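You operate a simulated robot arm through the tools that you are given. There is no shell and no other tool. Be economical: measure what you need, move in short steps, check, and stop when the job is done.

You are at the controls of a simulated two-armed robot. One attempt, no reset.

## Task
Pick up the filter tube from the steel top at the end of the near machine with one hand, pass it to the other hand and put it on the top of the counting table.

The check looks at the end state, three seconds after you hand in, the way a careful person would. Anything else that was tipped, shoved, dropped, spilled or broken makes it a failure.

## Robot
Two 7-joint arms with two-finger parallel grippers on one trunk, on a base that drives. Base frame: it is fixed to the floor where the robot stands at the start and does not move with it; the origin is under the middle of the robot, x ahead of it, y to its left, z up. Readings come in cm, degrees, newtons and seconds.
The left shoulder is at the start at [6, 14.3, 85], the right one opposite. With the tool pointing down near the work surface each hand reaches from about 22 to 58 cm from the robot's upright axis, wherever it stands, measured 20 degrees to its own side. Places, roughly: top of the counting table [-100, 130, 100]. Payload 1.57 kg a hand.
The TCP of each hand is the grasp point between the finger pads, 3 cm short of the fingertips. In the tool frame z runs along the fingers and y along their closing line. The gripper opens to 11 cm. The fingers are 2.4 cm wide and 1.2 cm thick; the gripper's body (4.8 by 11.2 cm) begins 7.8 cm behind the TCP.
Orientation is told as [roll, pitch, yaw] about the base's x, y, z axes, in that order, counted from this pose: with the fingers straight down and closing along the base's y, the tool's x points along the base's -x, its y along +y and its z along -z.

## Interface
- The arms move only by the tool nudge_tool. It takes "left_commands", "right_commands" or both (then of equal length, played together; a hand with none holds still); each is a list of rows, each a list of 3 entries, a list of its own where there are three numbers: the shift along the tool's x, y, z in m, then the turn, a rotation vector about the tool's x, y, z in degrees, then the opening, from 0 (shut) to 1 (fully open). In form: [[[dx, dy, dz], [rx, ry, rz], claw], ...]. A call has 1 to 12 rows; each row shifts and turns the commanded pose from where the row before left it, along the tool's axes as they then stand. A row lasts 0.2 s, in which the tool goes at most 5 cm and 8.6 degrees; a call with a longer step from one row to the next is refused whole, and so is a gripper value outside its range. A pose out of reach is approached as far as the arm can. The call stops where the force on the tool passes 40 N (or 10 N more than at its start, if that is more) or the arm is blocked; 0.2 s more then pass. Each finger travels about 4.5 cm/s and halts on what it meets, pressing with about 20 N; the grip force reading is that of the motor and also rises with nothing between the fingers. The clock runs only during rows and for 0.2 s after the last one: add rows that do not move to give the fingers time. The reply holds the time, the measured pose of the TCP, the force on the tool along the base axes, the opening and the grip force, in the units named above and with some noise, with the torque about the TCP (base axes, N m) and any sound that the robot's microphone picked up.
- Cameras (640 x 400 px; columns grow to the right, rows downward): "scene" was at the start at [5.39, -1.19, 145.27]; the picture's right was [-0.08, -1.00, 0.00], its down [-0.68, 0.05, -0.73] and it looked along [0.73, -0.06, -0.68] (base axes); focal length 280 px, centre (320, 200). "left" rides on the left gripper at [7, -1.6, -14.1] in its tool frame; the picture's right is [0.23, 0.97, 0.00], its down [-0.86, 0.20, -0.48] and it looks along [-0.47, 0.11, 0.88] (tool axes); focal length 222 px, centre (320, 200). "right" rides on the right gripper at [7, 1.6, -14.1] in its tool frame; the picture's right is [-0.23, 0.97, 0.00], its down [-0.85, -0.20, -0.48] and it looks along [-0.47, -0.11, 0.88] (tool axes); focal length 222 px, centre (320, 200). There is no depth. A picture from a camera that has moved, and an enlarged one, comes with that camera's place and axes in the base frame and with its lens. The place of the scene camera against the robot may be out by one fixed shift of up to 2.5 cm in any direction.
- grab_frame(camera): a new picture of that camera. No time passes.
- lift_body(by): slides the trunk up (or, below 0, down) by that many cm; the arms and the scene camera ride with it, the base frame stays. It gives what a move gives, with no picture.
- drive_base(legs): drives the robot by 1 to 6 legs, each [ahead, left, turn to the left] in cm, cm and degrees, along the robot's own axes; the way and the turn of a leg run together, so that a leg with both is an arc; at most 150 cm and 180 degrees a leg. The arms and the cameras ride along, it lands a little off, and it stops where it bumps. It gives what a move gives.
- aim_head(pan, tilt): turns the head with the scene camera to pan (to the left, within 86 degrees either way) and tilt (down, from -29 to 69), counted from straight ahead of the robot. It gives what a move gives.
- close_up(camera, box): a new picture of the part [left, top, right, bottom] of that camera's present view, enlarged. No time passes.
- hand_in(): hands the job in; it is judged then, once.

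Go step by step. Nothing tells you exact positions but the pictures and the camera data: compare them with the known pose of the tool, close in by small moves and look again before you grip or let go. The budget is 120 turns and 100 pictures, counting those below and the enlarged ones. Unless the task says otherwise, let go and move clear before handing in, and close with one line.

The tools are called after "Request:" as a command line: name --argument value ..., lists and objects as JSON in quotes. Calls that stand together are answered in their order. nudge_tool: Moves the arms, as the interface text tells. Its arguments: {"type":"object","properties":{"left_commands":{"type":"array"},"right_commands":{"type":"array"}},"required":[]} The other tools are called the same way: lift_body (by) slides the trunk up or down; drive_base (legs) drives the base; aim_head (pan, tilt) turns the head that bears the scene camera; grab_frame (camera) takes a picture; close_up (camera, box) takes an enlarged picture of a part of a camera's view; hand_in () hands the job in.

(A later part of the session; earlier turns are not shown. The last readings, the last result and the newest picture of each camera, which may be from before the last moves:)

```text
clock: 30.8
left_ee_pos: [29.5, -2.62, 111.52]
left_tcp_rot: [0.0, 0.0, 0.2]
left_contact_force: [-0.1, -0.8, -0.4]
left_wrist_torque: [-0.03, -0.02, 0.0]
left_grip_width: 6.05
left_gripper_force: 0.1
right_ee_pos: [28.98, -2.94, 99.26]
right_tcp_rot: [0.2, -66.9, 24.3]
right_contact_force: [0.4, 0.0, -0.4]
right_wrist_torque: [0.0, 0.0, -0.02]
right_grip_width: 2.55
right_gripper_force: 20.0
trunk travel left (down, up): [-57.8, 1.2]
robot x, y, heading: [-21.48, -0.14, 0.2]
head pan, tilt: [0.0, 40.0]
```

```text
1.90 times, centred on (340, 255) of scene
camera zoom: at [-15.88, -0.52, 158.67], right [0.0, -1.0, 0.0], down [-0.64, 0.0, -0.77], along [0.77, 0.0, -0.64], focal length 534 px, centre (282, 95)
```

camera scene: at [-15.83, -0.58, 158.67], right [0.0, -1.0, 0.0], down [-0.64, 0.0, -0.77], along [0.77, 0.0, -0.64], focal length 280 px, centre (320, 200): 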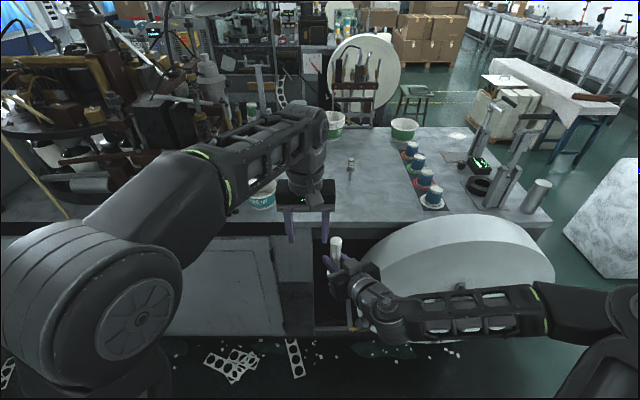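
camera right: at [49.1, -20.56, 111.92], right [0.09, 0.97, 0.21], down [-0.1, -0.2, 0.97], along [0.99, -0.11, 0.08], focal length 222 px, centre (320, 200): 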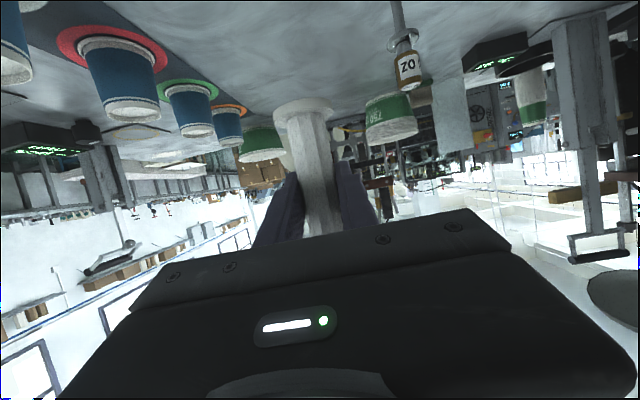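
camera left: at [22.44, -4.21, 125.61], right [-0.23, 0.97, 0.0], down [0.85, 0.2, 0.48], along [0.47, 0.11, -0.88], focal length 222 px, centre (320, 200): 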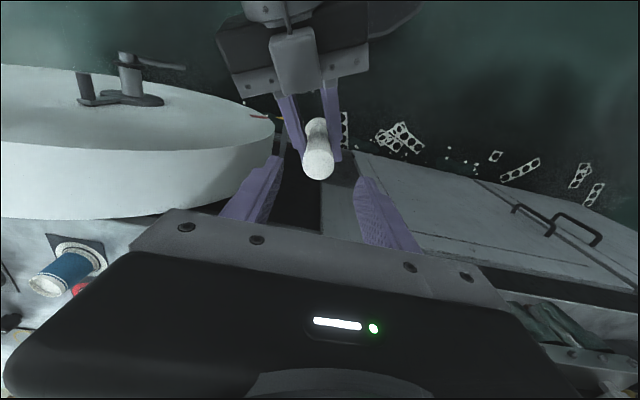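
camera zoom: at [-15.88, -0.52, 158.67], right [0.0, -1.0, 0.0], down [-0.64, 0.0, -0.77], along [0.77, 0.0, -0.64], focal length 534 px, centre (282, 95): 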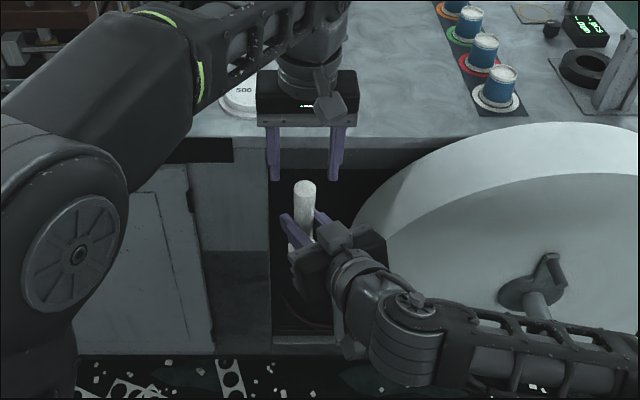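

Left is aligned over the cap within 3 mm. I descend ~5.9 cm to straddle the cap and look.

Request:
nudge_tool --left_commands '[[[0.003, -0.003, 0.02], [0, 0, 0], 0.55], [[0, 0, 0.02], [0, 0, 0], 0.55], [[0, 0, 0.019], [0, 0, 0], 0.55], [[0, 0, 0], [0, 0, 0], 0.55]]'

Request:
grab_frame --camera "left"

Request:
close_up --camera "scene" --box '[270, 180, 430, 280]'

```text
clock: 31.8
left_ee_pos: [28.97, -3.12, 105.48]
left_tcp_rot: [-0.1, -0.1, 0.2]
left_contact_force: [-0.9, 0.8, -0.3]
left_wrist_torque: [0.03, 0.0, -0.01]
left_grip_width: 6.03
left_gripper_force: 0.0
right_ee_pos: [29.22, -2.88, 99.25]
right_tcp_rot: [0.0, -66.9, 24.4]
right_contact_force: [-0.2, 0.5, -1.4]
right_wrist_torque: [-0.03, 0.04, 0.03]
right_grip_width: 2.56
right_gripper_force: 19.7
trunk travel left (down, up): [-57.8, 1.2]
robot x, y, heading: [-21.5, -0.29, 0.1]
head pan, tilt: [0.0, 40.0]
```

```text
66 pictures are left
camera left: at [21.97, -4.77, 119.58], right [-0.23, 0.97, 0.0], down [0.85, 0.2, 0.48], along [0.47, 0.11, -0.88], focal length 222 px, centre (320, 200)
```

left: 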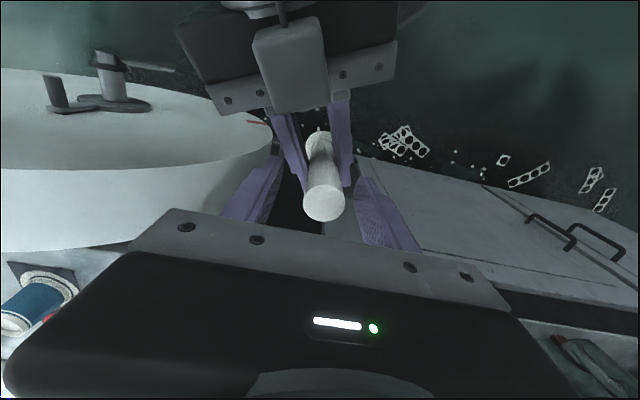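

```text
4.00 times, centred on (350, 230) of scene
camera zoom: at [-15.84, -0.54, 158.67], right [0.0, -1.0, 0.0], down [-0.64, 0.0, -0.77], along [0.77, 0.0, -0.64], focal length 1121 px, centre (200, 80)
```

zoom: 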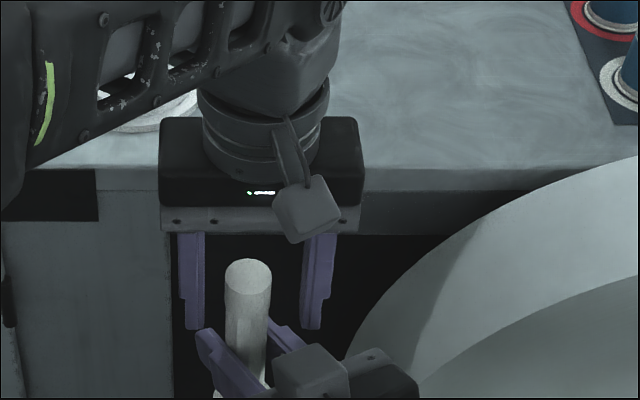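

The cap sits between the left pads (about (29.1, -3.0) vs TCP (29.0, -3.1)). I close the left hand while the right holds.

Request:
nudge_tool --left_commands '[[[0, 0, 0], [0, 0, 0], 0.4], [[0, 0, 0], [0, 0, 0], 0.3], [[0, 0, 0], [0, 0, 0], 0.2], [[0, 0, 0], [0, 0, 0], 0.15], [[0, 0, 0], [0, 0, 0], 0.15], [[0, 0, 0], [0, 0, 0], 0.15]]'

Request:
close_up --camera "scene" --box '[270, 180, 430, 280]'

```text
clock: 33.2
left_ee_pos: [28.94, -3.16, 105.64]
left_tcp_rot: [0.1, -0.1, 0.3]
left_contact_force: [3.7, 15.1, 1.0]
left_wrist_torque: [0.35, 0.09, 0.13]
left_grip_width: 2.84
left_gripper_force: 19.6
right_ee_pos: [28.94, -3.0, 99.15]
right_tcp_rot: [0.1, -66.7, 24.3]
right_contact_force: [-1.9, -15.4, -1.4]
right_wrist_torque: [0.59, -0.26, -0.1]
right_grip_width: 2.56
right_gripper_force: 20.0
trunk travel left (down, up): [-57.8, 1.2]
robot x, y, heading: [-21.52, -0.01, 0.0]
head pan, tilt: [0.0, 40.0]
```

```text
4.00 times, centred on (350, 230) of scene
camera zoom: at [-15.83, -0.54, 158.67], right [0.0, -1.0, 0.0], down [-0.64, 0.0, -0.77], along [0.77, 0.0, -0.64], focal length 1121 px, centre (200, 80)
```

zoom: 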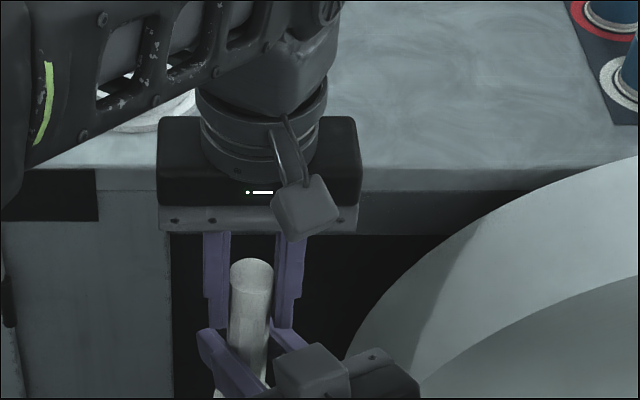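

Left holds the cap at 2.84 cm; there is a 15 N sideways strain, which I relieve before opening the right hand.

Request:
nudge_tool --left_commands '[[[0, 0.0015, 0], [0, 0, 0], 0.15], [[0, 0, 0], [0, 0, 0], 0.15]]'

```text
clock: 33.8
left_ee_pos: [29.0, -3.2, 105.43]
left_tcp_rot: [0.0, 0.0, 0.2]
left_contact_force: [-4.6, 13.2, 3.0]
left_wrist_torque: [0.35, 0.03, 0.07]
left_grip_width: 2.79
left_gripper_force: 20.2
right_ee_pos: [29.15, -3.02, 99.17]
right_tcp_rot: [0.1, -66.9, 24.3]
right_contact_force: [5.2, -12.1, -2.9]
right_wrist_torque: [0.42, 0.29, -0.07]
right_grip_width: 2.58
right_gripper_force: 20.4
trunk travel left (down, up): [-57.8, 1.2]
robot x, y, heading: [-21.73, -0.18, 0.2]
head pan, tilt: [0.0, 40.0]
```

Strain is small enough. I open the right hand slowly and look before retreating.

Request:
nudge_tool --right_commands '[[[0, 0, 0], [0, 0, 0], 0.25], [[0, 0, 0], [0, 0, 0], 0.4], [[0, 0, 0], [0, 0, 0], 0.6], [[0, 0, 0], [0, 0, 0], 0.6], [[0, 0, 0], [0, 0, 0], 0.6]]'

Request:
grab_frame --camera "right"

Request:
grab_frame --camera "left"

```text
clock: 35.0
left_ee_pos: [29.16, -2.98, 105.57]
left_tcp_rot: [0.0, -0.1, 0.2]
left_contact_force: [-0.9, 0.8, -0.6]
left_wrist_torque: [0.01, 0.0, -0.03]
left_grip_width: 2.82
left_gripper_force: 19.7
right_ee_pos: [29.03, -2.88, 99.21]
right_tcp_rot: [0.1, -66.9, 24.5]
right_contact_force: [0.2, 0.5, -0.1]
right_wrist_torque: [-0.04, 0.0, -0.01]
right_grip_width: 6.61
right_gripper_force: 0.0
trunk travel left (down, up): [-57.8, 1.2]
robot x, y, heading: [-21.55, 0.03, 0.1]
head pan, tilt: [0.0, 40.0]
```

```text
63 pictures are left
camera right: at [13.92, -8.0, 98.21], right [-0.32, 0.92, 0.21], down [-0.01, -0.23, 0.97], along [0.95, 0.31, 0.08], focal length 222 px, centre (320, 200)
```

right: 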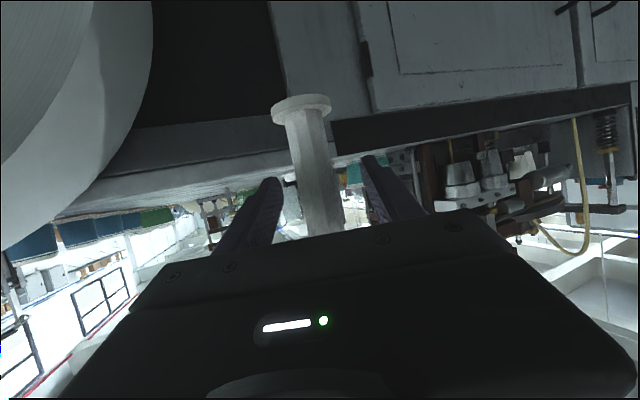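

```text
62 pictures are left
camera left: at [22.06, -4.6, 119.6], right [-0.23, 0.97, 0.0], down [0.85, 0.2, 0.48], along [0.47, 0.11, -0.88], focal length 222 px, centre (320, 200)
```

left: 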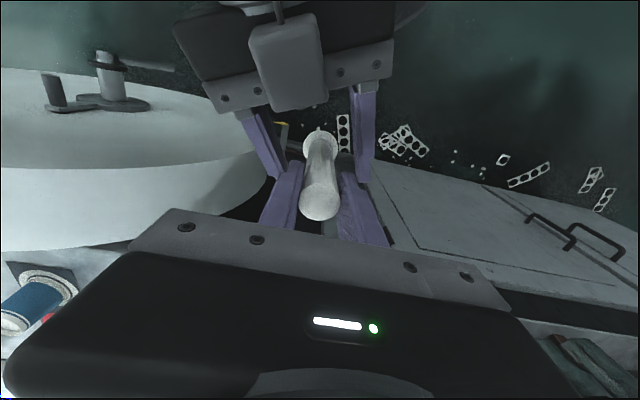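

Left alone now holds the tube. I retreat the right hand backward along its fingers, a short step first.

Request:
nudge_tool --right_commands '[[[0, 0, -0.02], [0, 0, 0], 0.6], [[0, 0, -0.02], [0, 0, 0], 0.6]]'

```text
clock: 35.6
left_ee_pos: [29.13, -3.08, 105.47]
left_tcp_rot: [0.0, -0.2, 0.2]
left_contact_force: [-0.9, -0.2, 0.1]
left_wrist_torque: [0.0, -0.01, -0.01]
left_grip_width: 2.81
left_gripper_force: 20.0
right_ee_pos: [29.01, -3.17, 99.78]
right_tcp_rot: [0.1, -67.1, 24.1]
right_contact_force: [-0.2, 0.6, -0.1]
right_wrist_torque: [0.0, -0.01, 0.02]
right_grip_width: 6.61
right_gripper_force: 0.0
right hand out of reach, approached as far as the arm can: row 1, 2
trunk travel left (down, up): [-57.8, 1.2]
robot x, y, heading: [-21.49, 0.03, 0.0]
head pan, tilt: [0.0, 40.0]
```

The right hand can't back up further, so instead the left hand carries the tube forward out of the open fingers.

Request:
nudge_tool --left_commands '[[[-0.018, 0.008, 0], [0, 0, 0], 0.15], [[-0.018, 0.008, 0], [0, 0, 0], 0.15], [[0, 0, 0], [0, 0, 0], 0.15]]'

Request:
grab_frame --camera "left"

```text
clock: 36.4
left_ee_pos: [32.73, -1.49, 105.47]
left_tcp_rot: [0.0, -0.2, 0.1]
left_contact_force: [-0.6, -0.1, 0.1]
left_wrist_torque: [-0.01, 0.02, -0.03]
left_grip_width: 2.79
left_gripper_force: 20.4
right_ee_pos: [29.08, -3.11, 99.61]
right_tcp_rot: [0.1, -67.1, 24.0]
right_contact_force: [-0.3, 0.7, 0.1]
right_wrist_torque: [-0.04, 0.03, -0.02]
right_grip_width: 6.62
right_gripper_force: 0.2
trunk travel left (down, up): [-57.8, 1.2]
robot x, y, heading: [-21.67, -0.44, 0.0]
head pan, tilt: [0.0, 40.0]
```

```text
61 pictures are left
camera left: at [25.61, -2.9, 119.62], right [-0.23, 0.97, 0.0], down [0.85, 0.2, 0.48], along [0.47, 0.11, -0.88], focal length 222 px, centre (320, 200)
```

left: 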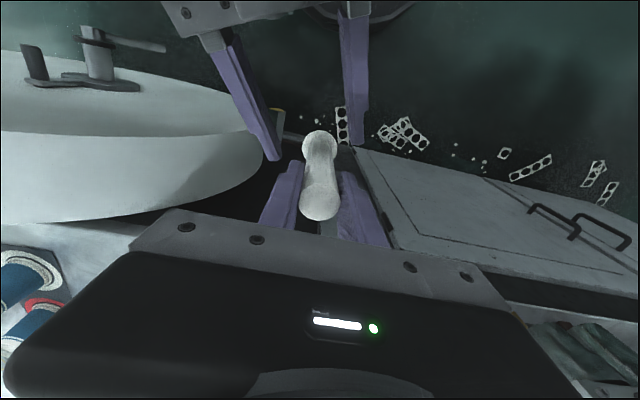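

Works. The tube is nearly clear; I go 3.5 cm further the same way and then move the right hand off to the right.

Request:
nudge_tool --left_commands '[[[-0.015, 0.01, 0], [0, 0, 0], 0.15], [[-0.015, 0.015, 0], [0, 0, 0], 0.15], [[0, 0, 0], [0, 0, 0], 0.15]]'

Request:
grab_frame --camera "left"

```text
clock: 37.2
left_ee_pos: [35.78, 1.0, 105.68]
left_tcp_rot: [-0.1, -0.1, 0.2]
left_contact_force: [-0.1, 0.1, -1.2]
left_wrist_torque: [0.0, -0.02, 0.02]
left_grip_width: 2.78
left_gripper_force: 19.9
right_ee_pos: [29.16, -3.12, 99.64]
right_tcp_rot: [0.1, -67.0, 24.1]
right_contact_force: [-0.5, -0.2, -0.2]
right_wrist_torque: [-0.01, 0.0, 0.0]
right_grip_width: 6.58
right_gripper_force: 0.1
trunk travel left (down, up): [-57.8, 1.2]
robot x, y, heading: [-21.67, 0.11, -0.0]
head pan, tilt: [0.0, 40.0]
```

```text
60 pictures are left
camera left: at [28.74, -0.6, 119.81], right [-0.23, 0.97, 0.0], down [0.85, 0.2, 0.48], along [0.47, 0.11, -0.88], focal length 222 px, centre (320, 200)
```

left: 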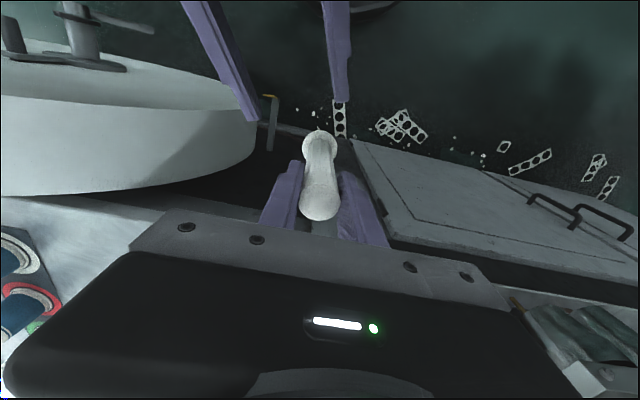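

Tube is free of the right hand. Right hand moves off to the right, then left draws the tube back nearer the body.

Request:
nudge_tool --right_commands '[[[0.0064, -0.0365, -0.015], [0, 0, 0], 0.6], [[0.0064, -0.0365, -0.015], [0, 0, 0], 0.6], [[0.0064, -0.0365, -0.015], [0, 0, 0], 0.6], [[0.0064, -0.0365, -0.015], [0, 0, 0], 0.6], [[0, 0, 0], [0, 0, 0], 0.6], [[0, 0, 0], [0, 0, 0], 0.6], [[0, 0, 0], [0, 0, 0], 0.6], [[0, 0, 0], [0, 0, 0], 0.6]]' --left_commands '[[[0, 0, 0], [0, 0, 0], 0.15], [[0, 0, 0], [0, 0, 0], 0.15], [[0, 0, 0], [0, 0, 0], 0.15], [[0, 0.03, 0], [0, 0, 0], 0.15], [[0.03, 0.03, 0], [0, 0, 0], 0.15], [[0.03, 0.03, 0], [0, 0, 0], 0.15], [[0.03, 0.03, 0], [0, 0, 0], 0.15], [[0.03, 0.03, 0], [0, 0, 0], 0.15]]'

Request:
aim_head --pan 80 --tilt 30

Request:
grab_frame --camera "scene"

```text
clock: 39.0
left_ee_pos: [23.83, 16.11, 105.5]
left_tcp_rot: [0.0, -0.1, 0.0]
left_contact_force: [-0.5, -0.3, -1.1]
left_wrist_torque: [-0.01, -0.01, 0.03]
left_grip_width: 2.81
left_gripper_force: 19.5
right_ee_pos: [29.9, -18.88, 99.29]
right_tcp_rot: [-0.1, -67.1, 24.2]
right_contact_force: [-0.2, -0.1, 0.1]
right_wrist_torque: [0.0, -0.04, 0.01]
right_grip_width: 6.6
right_gripper_force: 0.1
right hand out of reach, approached as far as the arm can: row 1
trunk travel left (down, up): [-57.8, 1.2]
robot x, y, heading: [-21.44, 0.1, 0.0]
head pan, tilt: [0.0, 40.0]
```

```text
clock: 40.5
left_ee_pos: [24.02, 16.09, 105.36]
left_tcp_rot: [0.0, -0.1, 0.2]
left_contact_force: [-0.3, 0.5, 0.4]
left_wrist_torque: [0.01, -0.01, 0.01]
left_grip_width: 2.78
left_gripper_force: 19.8
right_ee_pos: [30.13, -18.92, 99.08]
right_tcp_rot: [0.2, -67.0, 24.1]
right_contact_force: [0.3, -0.7, 0.3]
right_wrist_torque: [0.0, 0.01, 0.0]
right_grip_width: 6.6
right_gripper_force: 0.0
trunk travel left (down, up): [-57.8, 1.2]
robot x, y, heading: [-21.53, -0.24, 0.1]
head pan, tilt: [80.0, 30.0]
```

```text
59 pictures are left
camera scene: at [-22.79, 8.35, 160.21], right [0.99, -0.17, 0.0], down [-0.09, -0.49, -0.87], along [0.15, 0.85, -0.5], focal length 280 px, centre (320, 200)
```

scene: 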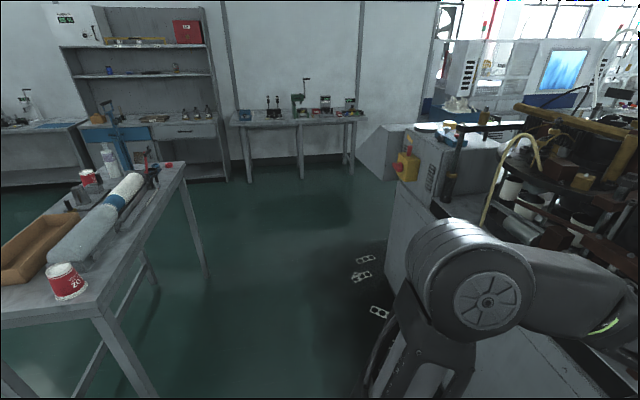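

Tube is in the left hand alone. The counting table's near edge is around x≈-70, y≈62–155. I turn left 90° on the spot and look toward -x before going on.

Request:
drive_base --legs '[[0, 0, 90]]'

Request:
grab_frame --camera "scene"

Request:
aim_head --pan 20 --tilt 30

Request:
grab_frame --camera "scene"

```text
clock: 44.8
left_ee_pos: [-38.83, 45.01, 105.38]
left_tcp_rot: [0.0, -0.2, 91.8]
left_contact_force: [0.1, -0.4, -0.7]
left_wrist_torque: [-0.02, 0.0, -0.01]
left_grip_width: 2.79
left_gripper_force: 19.6
right_ee_pos: [-4.11, 52.14, 99.08]
right_tcp_rot: [0.1, -67.0, 115.7]
right_contact_force: [-0.3, 0.7, 0.6]
right_wrist_torque: [0.01, 0.0, 0.02]
right_grip_width: 6.58
right_gripper_force: 0.0
trunk travel left (down, up): [-57.8, 1.2]
robot x, y, heading: [-20.99, -0.27, 91.7]
head pan, tilt: [80.0, 30.0]
```

```text
58 pictures are left
camera scene: at [-30.22, -2.24, 160.21], right [0.14, 0.99, 0.0], down [0.49, -0.07, -0.87], along [-0.86, 0.12, -0.5], focal length 280 px, centre (320, 200)
```

scene: 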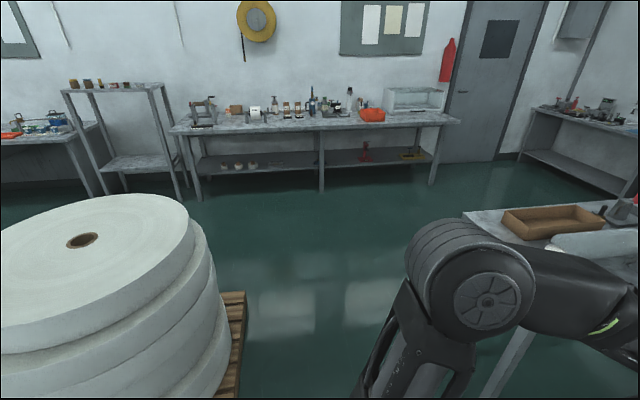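

```text
clock: 46.1
left_ee_pos: [-38.8, 45.0, 105.32]
left_tcp_rot: [0.0, -0.1, 91.8]
left_contact_force: [0.5, 1.0, 0.3]
left_wrist_torque: [0.02, 0.01, 0.02]
left_grip_width: 2.82
left_gripper_force: 20.1
right_ee_pos: [-4.08, 52.03, 99.3]
right_tcp_rot: [0.1, -67.0, 115.8]
right_contact_force: [-0.4, -0.3, 0.2]
right_wrist_torque: [0.03, 0.01, -0.03]
right_grip_width: 6.61
right_gripper_force: 0.0
trunk travel left (down, up): [-57.8, 1.2]
robot x, y, heading: [-20.99, 0.13, 91.8]
head pan, tilt: [20.0, 30.0]
```

```text
57 pictures are left
camera scene: at [-24.62, 4.86, 160.21], right [0.93, 0.37, 0.0], down [0.19, -0.46, -0.87], along [-0.32, 0.8, -0.5], focal length 280 px, centre (320, 200)
```

scene: 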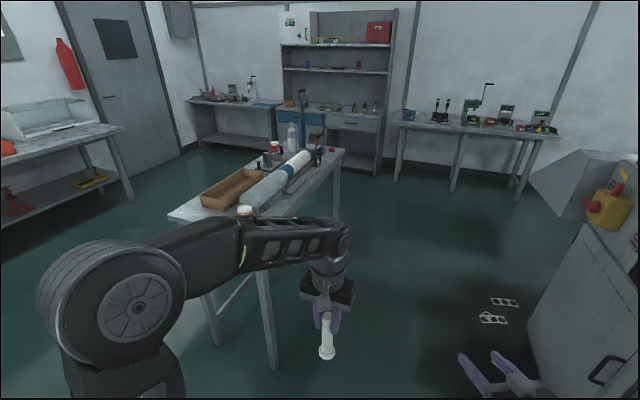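

I can approach the table's near end facing +y. I enlarge the table top to find free space.

Request:
close_up --camera "scene" --box '[150, 90, 370, 240]'

Request:
aim_head --pan 60 --tilt 40

Request:
grab_frame --camera "scene"

```text
2.67 times, centred on (260, 165) of scene
camera zoom: at [-24.62, 4.86, 160.21], right [0.93, 0.37, 0.0], down [0.19, -0.46, -0.87], along [-0.32, 0.8, -0.5], focal length 747 px, centre (480, 293)
```

zoom: 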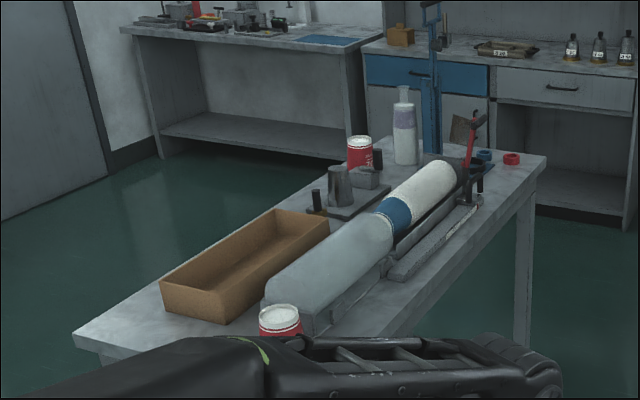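

```text
clock: 47.2
left_ee_pos: [-38.78, 44.93, 105.4]
left_tcp_rot: [0.0, -0.1, 91.7]
left_contact_force: [0.4, 0.4, -0.2]
left_wrist_torque: [-0.01, 0.02, -0.01]
left_grip_width: 2.79
left_gripper_force: 19.7
right_ee_pos: [-4.04, 52.05, 99.24]
right_tcp_rot: [0.2, -67.0, 115.8]
right_contact_force: [-0.3, -0.1, 0.7]
right_wrist_torque: [0.02, 0.0, -0.01]
right_grip_width: 6.59
right_gripper_force: 0.0
trunk travel left (down, up): [-57.8, 1.2]
robot x, y, heading: [-21.31, 0.33, 92.0]
head pan, tilt: [60.0, 40.0]
```

```text
55 pictures are left
camera scene: at [-28.75, 0.49, 158.67], right [0.47, 0.88, 0.0], down [0.57, -0.3, -0.77], along [-0.68, 0.36, -0.64], focal length 280 px, centre (320, 200)
```

scene: 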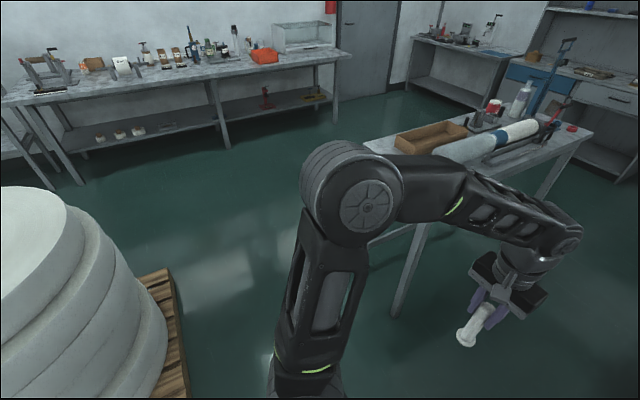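

Free strip: near end of the table around (-99, 72), between the front edge, the brown tray and the red cup. Before driving I swing the right hand out to the right and raise/retract the left hand with the tube.

Request:
nudge_tool --right_commands '[[[0.0064, -0.0365, -0.015], [0, 0, 0], 0.6], [[0.0064, -0.0365, -0.015], [0, 0, 0], 0.6], [[0.0064, -0.0365, -0.015], [0, 0, 0], 0.6], [[0.0064, -0.0365, -0.015], [0, 0, 0], 0.6], [[0, 0, 0], [7.36, 0, 3.12], 0.6], [[0, 0, 0], [7.36, 0, 3.12], 0.6], [[0, 0, 0], [7.36, 0, 3.12], 0.6]]' --left_commands '[[[0.017, 0, -0.028], [0, 0, 0], 0.15], [[0.017, 0, -0.028], [0, 0, 0], 0.15], [[0.017, 0, -0.028], [0, 0, 0], 0.15], [[0, 0, 0], [0, 0, 0], 0.15], [[0, 0, 0], [0, 0, 0], 0.15], [[0, 0, 0], [0, 0, 0], 0.15], [[0, 0, 0], [0, 0, 0], 0.15]]'

Request:
drive_base --legs '[[16, 0, -1.8]]'

Request:
aim_head --pan 60 --tilt 50

Request:
grab_frame --camera "scene"

Request:
grab_frame --camera "left"

```text
clock: 48.8
left_ee_pos: [-38.69, 39.65, 113.88]
left_tcp_rot: [0.0, -0.1, 91.8]
left_contact_force: [-0.7, 0.3, -0.3]
left_wrist_torque: [-0.01, -0.05, 0.0]
left_grip_width: 2.81
left_gripper_force: 19.5
right_ee_pos: [11.94, 52.61, 99.35]
right_tcp_rot: [-0.4, -67.1, 92.0]
right_contact_force: [-0.5, 0.3, -0.2]
right_wrist_torque: [0.0, -0.02, 0.03]
right_grip_width: 6.59
right_gripper_force: 0.1
trunk travel left (down, up): [-57.8, 1.2]
robot x, y, heading: [-21.35, 0.46, 92.0]
head pan, tilt: [60.0, 40.0]
```

```text
clock: 50.2
left_ee_pos: [-37.74, 56.16, 113.79]
left_tcp_rot: [0.1, 0.0, 90.1]
left_contact_force: [-0.2, 0.6, -0.5]
left_wrist_torque: [-0.06, 0.0, 0.01]
left_grip_width: 2.79
left_gripper_force: 20.2
right_ee_pos: [13.34, 67.51, 99.11]
right_tcp_rot: [0.2, -66.9, 90.1]
right_contact_force: [0.7, 1.0, 0.6]
right_wrist_torque: [-0.03, 0.03, -0.02]
right_grip_width: 6.6
right_gripper_force: 0.2
trunk travel left (down, up): [-57.8, 1.2]
robot x, y, heading: [-21.5, 15.73, 90.3]
head pan, tilt: [60.0, 40.0]
```

```text
clock: 50.9
left_ee_pos: [-37.82, 56.03, 113.79]
left_tcp_rot: [0.1, 0.0, 90.1]
left_contact_force: [-1.1, -0.3, -1.5]
left_wrist_torque: [-0.01, -0.03, 0.0]
left_grip_width: 2.8
left_gripper_force: 19.3
right_ee_pos: [13.21, 67.35, 99.26]
right_tcp_rot: [0.1, -67.0, 89.9]
right_contact_force: [-0.9, 0.0, 0.1]
right_wrist_torque: [-0.02, -0.02, -0.01]
right_grip_width: 6.63
right_gripper_force: 0.1
trunk travel left (down, up): [-57.8, 1.2]
robot x, y, heading: [-21.86, 16.5, 90.0]
head pan, tilt: [60.0, 50.0]
```

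```text
54 pictures are left
camera scene: at [-28.29, 16.2, 157.26], right [0.5, 0.87, 0.0], down [0.66, -0.38, -0.64], along [-0.56, 0.32, -0.77], focal length 280 px, centre (320, 200)
```

scene: 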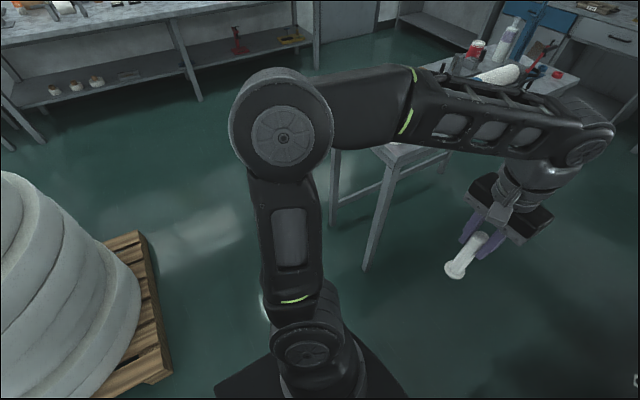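

```text
53 pictures are left
camera left: at [-36.23, 49.17, 127.98], right [-0.97, -0.23, 0.0], down [-0.2, 0.85, 0.48], along [-0.11, 0.47, -0.88], focal length 222 px, centre (320, 200)
```

left: 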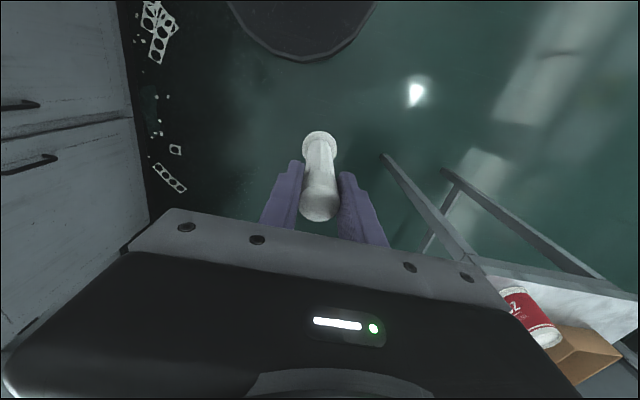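

Clear to strafe: the pallet stays ~10 cm behind the base path. I move left 60 cm in two legs and look.

Request:
drive_base --legs '[[0, 30, 0]]'

Request:
grab_frame --camera "left"

Request:
grab_frame --camera "scene"

```text
clock: 53.0
left_ee_pos: [-68.08, 56.18, 113.82]
left_tcp_rot: [-0.1, -0.1, 89.7]
left_contact_force: [-0.4, -0.8, -0.8]
left_wrist_torque: [0.0, -0.06, 0.0]
left_grip_width: 2.79
left_gripper_force: 20.1
right_ee_pos: [-16.85, 67.16, 99.46]
right_tcp_rot: [0.0, -67.0, 89.7]
right_contact_force: [-0.4, 0.2, 0.5]
right_wrist_torque: [0.01, 0.01, 0.02]
right_grip_width: 6.6
right_gripper_force: 0.1
trunk travel left (down, up): [-57.8, 1.2]
robot x, y, heading: [-52.25, 15.91, 89.3]
head pan, tilt: [60.0, 50.0]
```

```text
52 pictures are left
camera left: at [-66.44, 49.35, 127.96], right [-0.97, -0.22, 0.0], down [-0.2, 0.86, 0.48], along [-0.11, 0.47, -0.88], focal length 222 px, centre (320, 200)
```

left: 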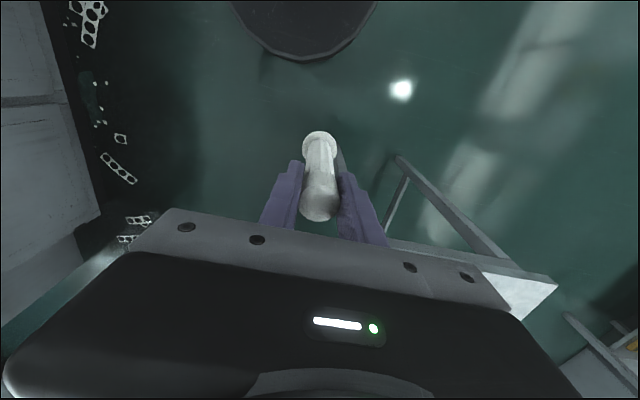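

```text
51 pictures are left
camera scene: at [-58.76, 16.32, 157.25], right [0.5, 0.86, 0.0], down [0.66, -0.39, -0.64], along [-0.55, 0.32, -0.77], focal length 280 px, centre (320, 200)
```

scene: 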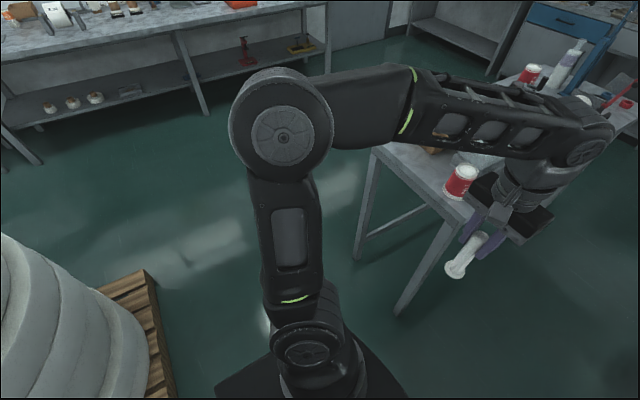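

The strip is ahead and left. I strafe another 28 cm, then triangulate the table edge with the wrist camera.

Request:
drive_base --legs '[[0, 29, 0.6]]'

Request:
grab_frame --camera "left"

Request:
aim_head --pan 15 --tilt 45

Request:
grab_frame --camera "scene"

```text
clock: 55.0
left_ee_pos: [-97.24, 56.34, 113.85]
left_tcp_rot: [0.0, 0.0, 89.9]
left_contact_force: [-0.7, 0.2, -0.4]
left_wrist_torque: [0.01, -0.03, -0.01]
left_grip_width: 2.79
left_gripper_force: 19.7
right_ee_pos: [-46.09, 67.44, 99.39]
right_tcp_rot: [0.0, -66.9, 90.0]
right_contact_force: [0.1, -0.1, 0.1]
right_wrist_torque: [-0.05, -0.03, -0.03]
right_grip_width: 6.6
right_gripper_force: 0.1
trunk travel left (down, up): [-57.8, 1.2]
robot x, y, heading: [-81.29, 16.33, 89.9]
head pan, tilt: [60.0, 50.0]
```

```text
50 pictures are left
camera left: at [-95.61, 49.39, 127.96], right [-0.97, -0.23, 0.0], down [-0.2, 0.85, 0.48], along [-0.11, 0.47, -0.88], focal length 222 px, centre (320, 200)
```

left: 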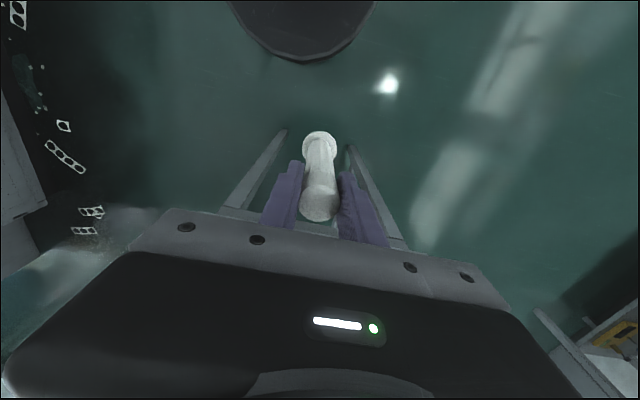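

```text
clock: 56.1
left_ee_pos: [-97.07, 56.3, 113.98]
left_tcp_rot: [0.0, -0.1, 90.1]
left_contact_force: [-0.6, 0.0, -0.7]
left_wrist_torque: [-0.02, -0.02, 0.01]
left_grip_width: 2.81
left_gripper_force: 20.0
right_ee_pos: [-45.93, 67.49, 99.22]
right_tcp_rot: [0.1, -66.9, 89.9]
right_contact_force: [-0.9, -0.2, -0.3]
right_wrist_torque: [-0.01, 0.01, 0.03]
right_grip_width: 6.58
right_gripper_force: 0.2
trunk travel left (down, up): [-57.8, 1.2]
robot x, y, heading: [-80.82, 16.07, 89.8]
head pan, tilt: [15.0, 45.0]
```

```text
49 pictures are left
camera scene: at [-83.11, 20.39, 157.95], right [0.97, 0.26, 0.0], down [0.18, -0.68, -0.71], along [-0.18, 0.68, -0.71], focal length 280 px, centre (320, 200)
```

scene: 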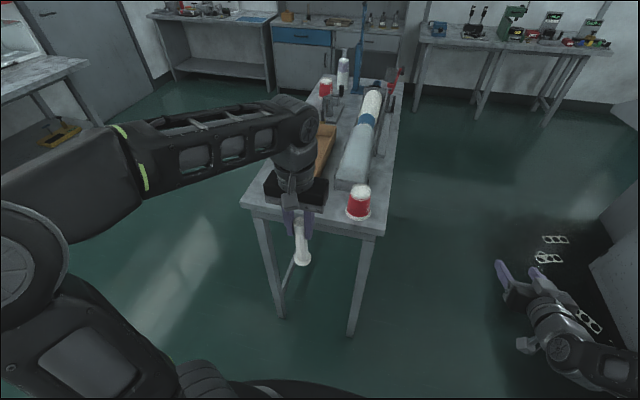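

Table top resolves to z≈94–95, front edge y≈73, x from -121 to -78.5; free spot near (-103, 78.5). I drive 10 cm ahead and 6 cm left, tube bottom staying at ~101.7.

Request:
drive_base --legs '[[10, 6, 0]]'

Request:
grab_frame --camera "left"

Request:
grab_frame --camera "scene"

```text
clock: 57.3
left_ee_pos: [-103.17, 66.7, 113.86]
left_tcp_rot: [0.1, 0.0, 90.1]
left_contact_force: [-0.4, 0.7, -0.6]
left_wrist_torque: [-0.05, 0.0, 0.0]
left_grip_width: 2.8
left_gripper_force: 20.1
right_ee_pos: [-51.94, 77.85, 99.25]
right_tcp_rot: [0.0, -67.0, 90.1]
right_contact_force: [-0.9, 0.7, 0.2]
right_wrist_torque: [0.02, 0.01, 0.0]
right_grip_width: 6.6
right_gripper_force: 0.0
trunk travel left (down, up): [-57.8, 1.2]
robot x, y, heading: [-86.8, 26.21, 89.8]
head pan, tilt: [15.0, 45.0]
```

```text
48 pictures are left
camera left: at [-101.44, 59.8, 127.92], right [-0.97, -0.23, 0.0], down [-0.2, 0.86, 0.48], along [-0.11, 0.47, -0.88], focal length 222 px, centre (320, 200)
```

left: 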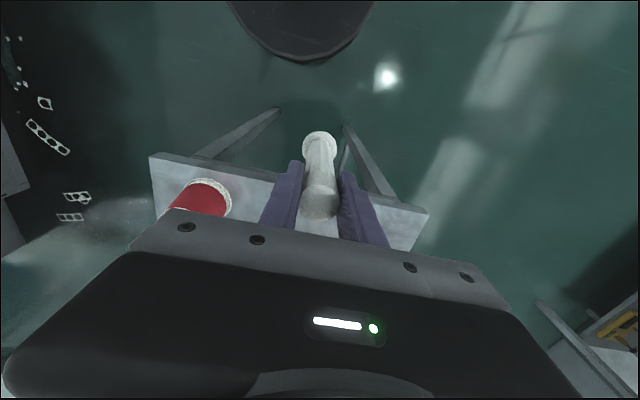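

```text
47 pictures are left
camera scene: at [-89.03, 30.85, 157.94], right [0.97, 0.26, 0.0], down [0.18, -0.68, -0.71], along [-0.18, 0.68, -0.71], focal length 280 px, centre (320, 200)
```

scene: 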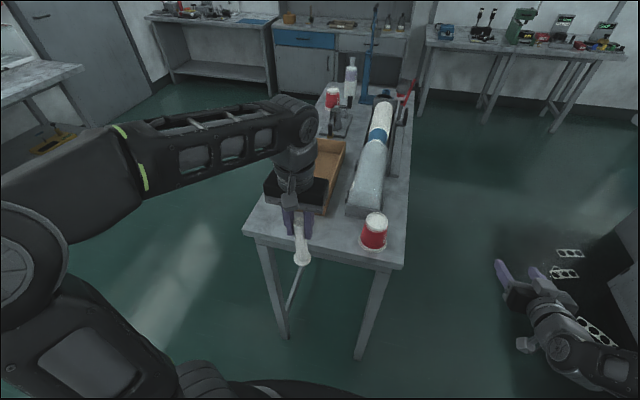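

Edge refined to y≈75, cup at (-87.5, 78.5), tray front ≈ 85. I extend the left arm to hover at about (-104, 80), tube bottom ~3.5 cm above the top.

Request:
nudge_tool --left_commands '[[[-0.044, 0.003, 0.008], [0, 0, 0], 0.15], [[-0.044, 0.003, 0.008], [0, 0, 0], 0.15], [[-0.044, 0.002, 0.008], [0, 0, 0], 0.15], [[0, 0, 0], [0, 0, 0], 0.15]]'

Request:
grab_frame --camera "left"

Request:
grab_frame --camera "scene"

```text
clock: 58.3
left_ee_pos: [-103.5, 79.63, 111.61]
left_tcp_rot: [0.0, -0.1, 90.0]
left_contact_force: [0.2, -0.1, 0.1]
left_wrist_torque: [0.01, 0.03, -0.02]
left_grip_width: 2.76
left_gripper_force: 20.0
right_ee_pos: [-51.96, 77.82, 99.25]
right_tcp_rot: [0.1, -67.1, 89.9]
right_contact_force: [0.3, -1.2, -0.2]
right_wrist_torque: [-0.01, 0.0, 0.04]
right_grip_width: 6.61
right_gripper_force: 0.2
trunk travel left (down, up): [-57.8, 1.2]
robot x, y, heading: [-87.05, 26.15, 89.9]
head pan, tilt: [15.0, 45.0]
```

```text
46 pictures are left
camera left: at [-101.92, 72.71, 125.69], right [-0.97, -0.23, 0.0], down [-0.2, 0.85, 0.48], along [-0.11, 0.47, -0.88], focal length 222 px, centre (320, 200)
```

left: 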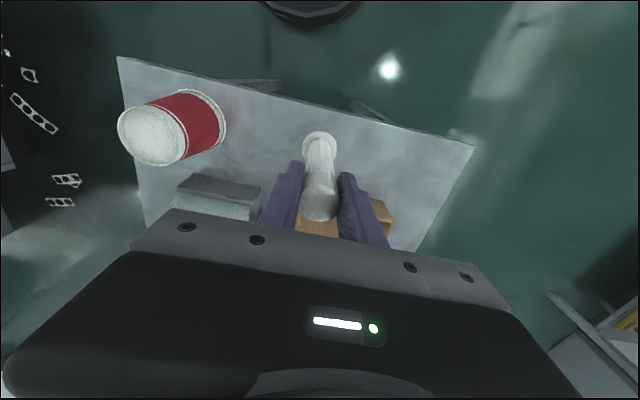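

```text
45 pictures are left
camera scene: at [-88.96, 30.53, 157.95], right [0.97, 0.26, 0.0], down [0.18, -0.68, -0.71], along [-0.18, 0.68, -0.71], focal length 280 px, centre (320, 200)
```

scene: 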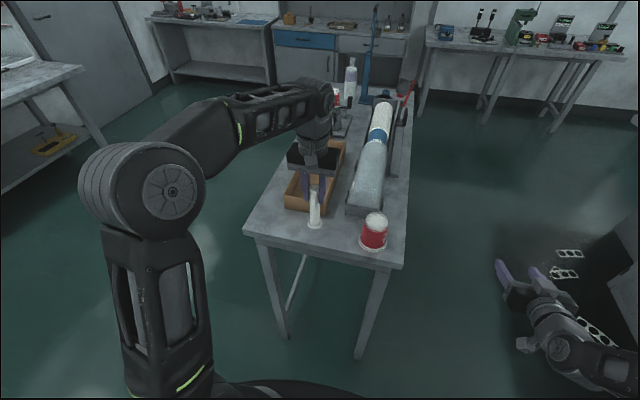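

Edge at y≈75.9, tray front ≈ 87. I move 2 cm further in (y≈81.5), lower 3 cm and check.

Request:
nudge_tool --left_commands '[[[-0.02, 0, 0], [0, 0, 0], 0.15], [[0, 0, 0.015], [0, 0, 0], 0.15], [[0, 0, 0.015], [0, 0, 0], 0.15], [[0, 0, 0], [0, 0, 0], 0.15]]'

Request:
grab_frame --camera "left"

Request:
close_up --camera "scene" --box '[240, 140, 420, 265]'

```text
clock: 59.3
left_ee_pos: [-103.72, 81.6, 108.42]
left_tcp_rot: [0.0, -0.1, 90.0]
left_contact_force: [-0.1, -1.4, -1.4]
left_wrist_torque: [-0.03, -0.03, 0.01]
left_grip_width: 2.79
left_gripper_force: 20.2
right_ee_pos: [-51.79, 77.77, 99.19]
right_tcp_rot: [0.0, -67.0, 89.9]
right_contact_force: [0.6, -0.2, -0.4]
right_wrist_torque: [-0.04, -0.02, 0.0]
right_grip_width: 6.59
right_gripper_force: 0.0
trunk travel left (down, up): [-57.8, 1.2]
robot x, y, heading: [-86.89, 26.72, 90.2]
head pan, tilt: [15.0, 45.0]
```

```text
44 pictures are left
camera left: at [-102.16, 74.73, 122.67], right [-0.97, -0.23, 0.0], down [-0.2, 0.85, 0.48], along [-0.11, 0.47, -0.88], focal length 222 px, centre (320, 200)
```

left: 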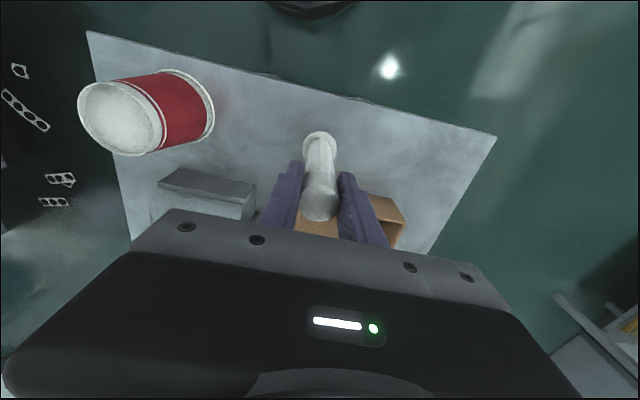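

```text
3.20 times, centred on (330, 202) of scene
camera zoom: at [-88.93, 30.65, 157.95], right [0.97, 0.26, 0.0], down [0.18, -0.68, -0.71], along [-0.18, 0.68, -0.71], focal length 897 px, centre (288, 192)
```

zoom: 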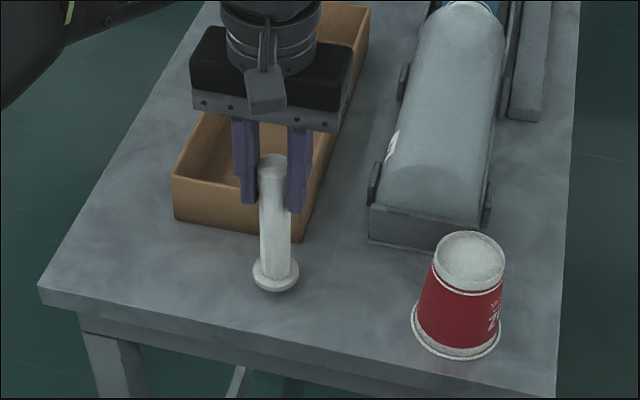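

Position is good, clear of tray, sleeve and cup. I lower in small steps watching the force.

Request:
nudge_tool --left_commands '[[[0, 0, 0.004], [0, 0, 0], 0.15], [[0, 0, 0.003], [0, 0, 0], 0.15], [[0, 0, 0], [0, 0, 0], 0.15]]'

Request:
close_up --camera "scene" --box '[280, 160, 380, 240]'

```text
clock: 60.1
left_ee_pos: [-103.88, 81.65, 107.73]
left_tcp_rot: [-0.1, -0.1, 90.0]
left_contact_force: [0.7, 0.0, 0.5]
left_wrist_torque: [0.01, 0.01, 0.02]
left_grip_width: 2.8
left_gripper_force: 19.6
right_ee_pos: [-51.87, 77.76, 99.32]
right_tcp_rot: [0.1, -67.0, 89.9]
right_contact_force: [0.4, 0.1, 0.5]
right_wrist_torque: [0.01, 0.01, 0.02]
right_grip_width: 6.6
right_gripper_force: 0.0
trunk travel left (down, up): [-57.8, 1.2]
robot x, y, heading: [-86.56, 26.14, 89.9]
head pan, tilt: [15.0, 45.0]
```

```text
5.00 times, centred on (330, 200) of scene
camera zoom: at [-88.93, 30.67, 157.95], right [0.97, 0.26, 0.0], down [0.18, -0.68, -0.71], along [-0.18, 0.68, -0.71], focal length 1402 px, centre (270, 200)
```

zoom: 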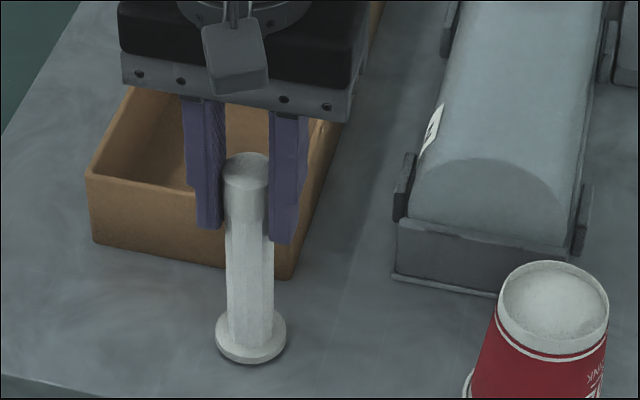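

Nearly down, no contact yet. Another 4 mm.

Request:
nudge_tool --left_commands '[[[0, 0, 0.002], [0, 0, 0], 0.15], [[0, 0, 0.002], [0, 0, 0], 0.15]]'

```text
clock: 60.7
left_ee_pos: [-103.84, 81.7, 107.45]
left_tcp_rot: [0.0, -0.1, 90.0]
left_contact_force: [-1.0, -0.4, 7.8]
left_wrist_torque: [0.02, 0.2, 0.0]
left_grip_width: 2.79
left_gripper_force: 19.7
right_ee_pos: [-51.87, 77.68, 99.23]
right_tcp_rot: [0.0, -67.0, 89.9]
right_contact_force: [0.2, -0.8, -0.2]
right_wrist_torque: [0.01, -0.01, 0.0]
right_grip_width: 6.6
right_gripper_force: 0.1
trunk travel left (down, up): [-57.8, 1.2]
robot x, y, heading: [-86.95, 26.46, 89.9]
head pan, tilt: [15.0, 45.0]
```

Contact with the table: 8 N upward. I open the left hand slowly.

Request:
nudge_tool --left_commands '[[[0, 0, 0], [0, 0, 0], 0.27], [[0, 0, 0], [0, 0, 0], 0.3], [[0, 0, 0], [0, 0, 0], 0.4], [[0, 0, 0], [0, 0, 0], 0.5], [[0, 0, 0], [0, 0, 0], 0.55], [[0, 0, 0], [0, 0, 0], 0.55]]'

Request:
close_up --camera "scene" --box '[280, 160, 380, 240]'

Request:
grab_frame --camera "left"

```text
clock: 62.1
left_ee_pos: [-103.61, 81.66, 107.21]
left_tcp_rot: [0.0, -0.1, 90.0]
left_contact_force: [-0.2, -0.2, -0.9]
left_wrist_torque: [0.03, 0.0, 0.0]
left_grip_width: 6.02
left_gripper_force: 0.1
right_ee_pos: [-51.96, 77.88, 99.23]
right_tcp_rot: [0.0, -67.0, 90.0]
right_contact_force: [-0.3, -0.4, 0.4]
right_wrist_torque: [0.0, 0.01, -0.01]
right_grip_width: 6.59
right_gripper_force: 0.0
trunk travel left (down, up): [-57.8, 1.2]
robot x, y, heading: [-86.92, 26.52, 90.0]
head pan, tilt: [15.0, 45.0]
```

```text
5.00 times, centred on (330, 200) of scene
camera zoom: at [-88.93, 30.67, 157.95], right [0.97, 0.26, 0.0], down [0.18, -0.68, -0.71], along [-0.18, 0.68, -0.71], focal length 1402 px, centre (270, 200)
```

zoom: 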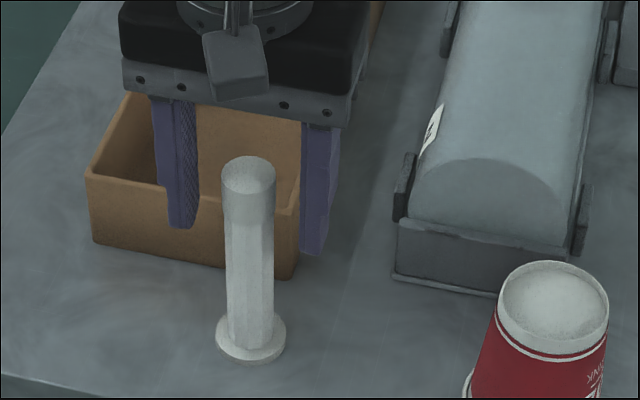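

```text
40 pictures are left
camera left: at [-102.16, 74.8, 121.44], right [-0.97, -0.23, 0.0], down [-0.2, 0.85, 0.48], along [-0.11, 0.47, -0.88], focal length 222 px, centre (320, 200)
```

left: 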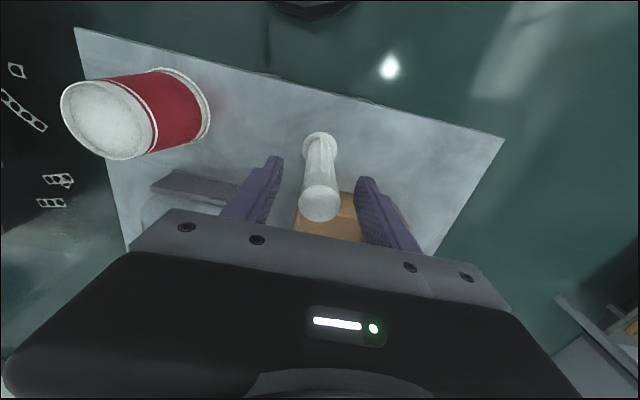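

The tube stands free. I raise 2 cm and then withdraw toward the robot; the fingers straddle along x, so this path is clear.

Request:
nudge_tool --left_commands '[[[0, 0, -0.01], [0, 0, 0], 0.55], [[0, 0, -0.01], [0, 0, 0], 0.55], [[0.03, 0, -0.01], [0, 0, 0], 0.55], [[0.04, 0, -0.01], [0, 0, 0], 0.55], [[0.04, 0, -0.01], [0, 0, 0], 0.55], [[0.04, 0, 0], [0, 0, 0], 0.55], [[0, 0, 0], [0, 0, 0], 0.55]]'

Request:
grab_frame --camera "scene"

```text
clock: 63.7
left_ee_pos: [-103.44, 66.97, 112.34]
left_tcp_rot: [0.1, 0.2, 90.0]
left_contact_force: [0.1, -0.1, -0.3]
left_wrist_torque: [-0.05, 0.0, 0.0]
left_grip_width: 6.07
left_gripper_force: 0.0
right_ee_pos: [-51.94, 77.78, 99.28]
right_tcp_rot: [0.2, -67.0, 89.9]
right_contact_force: [-0.1, 0.0, 0.0]
right_wrist_torque: [0.0, 0.02, -0.04]
right_grip_width: 6.58
right_gripper_force: 0.1
trunk travel left (down, up): [-57.8, 1.2]
robot x, y, heading: [-87.16, 26.46, 90.1]
head pan, tilt: [15.0, 45.0]
```

```text
39 pictures are left
camera scene: at [-88.92, 30.74, 157.94], right [0.97, 0.26, 0.0], down [0.18, -0.68, -0.71], along [-0.18, 0.68, -0.71], focal length 280 px, centre (320, 200)
```

scene: 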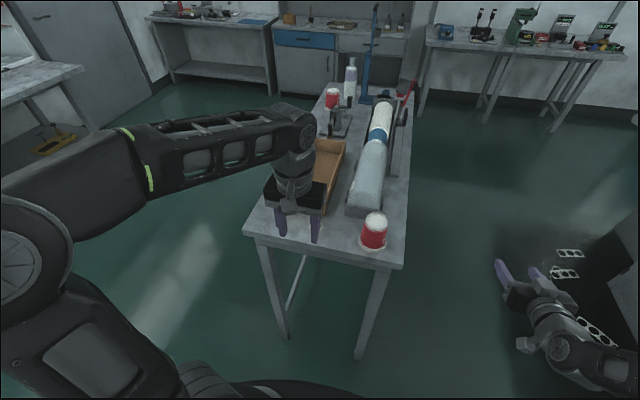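

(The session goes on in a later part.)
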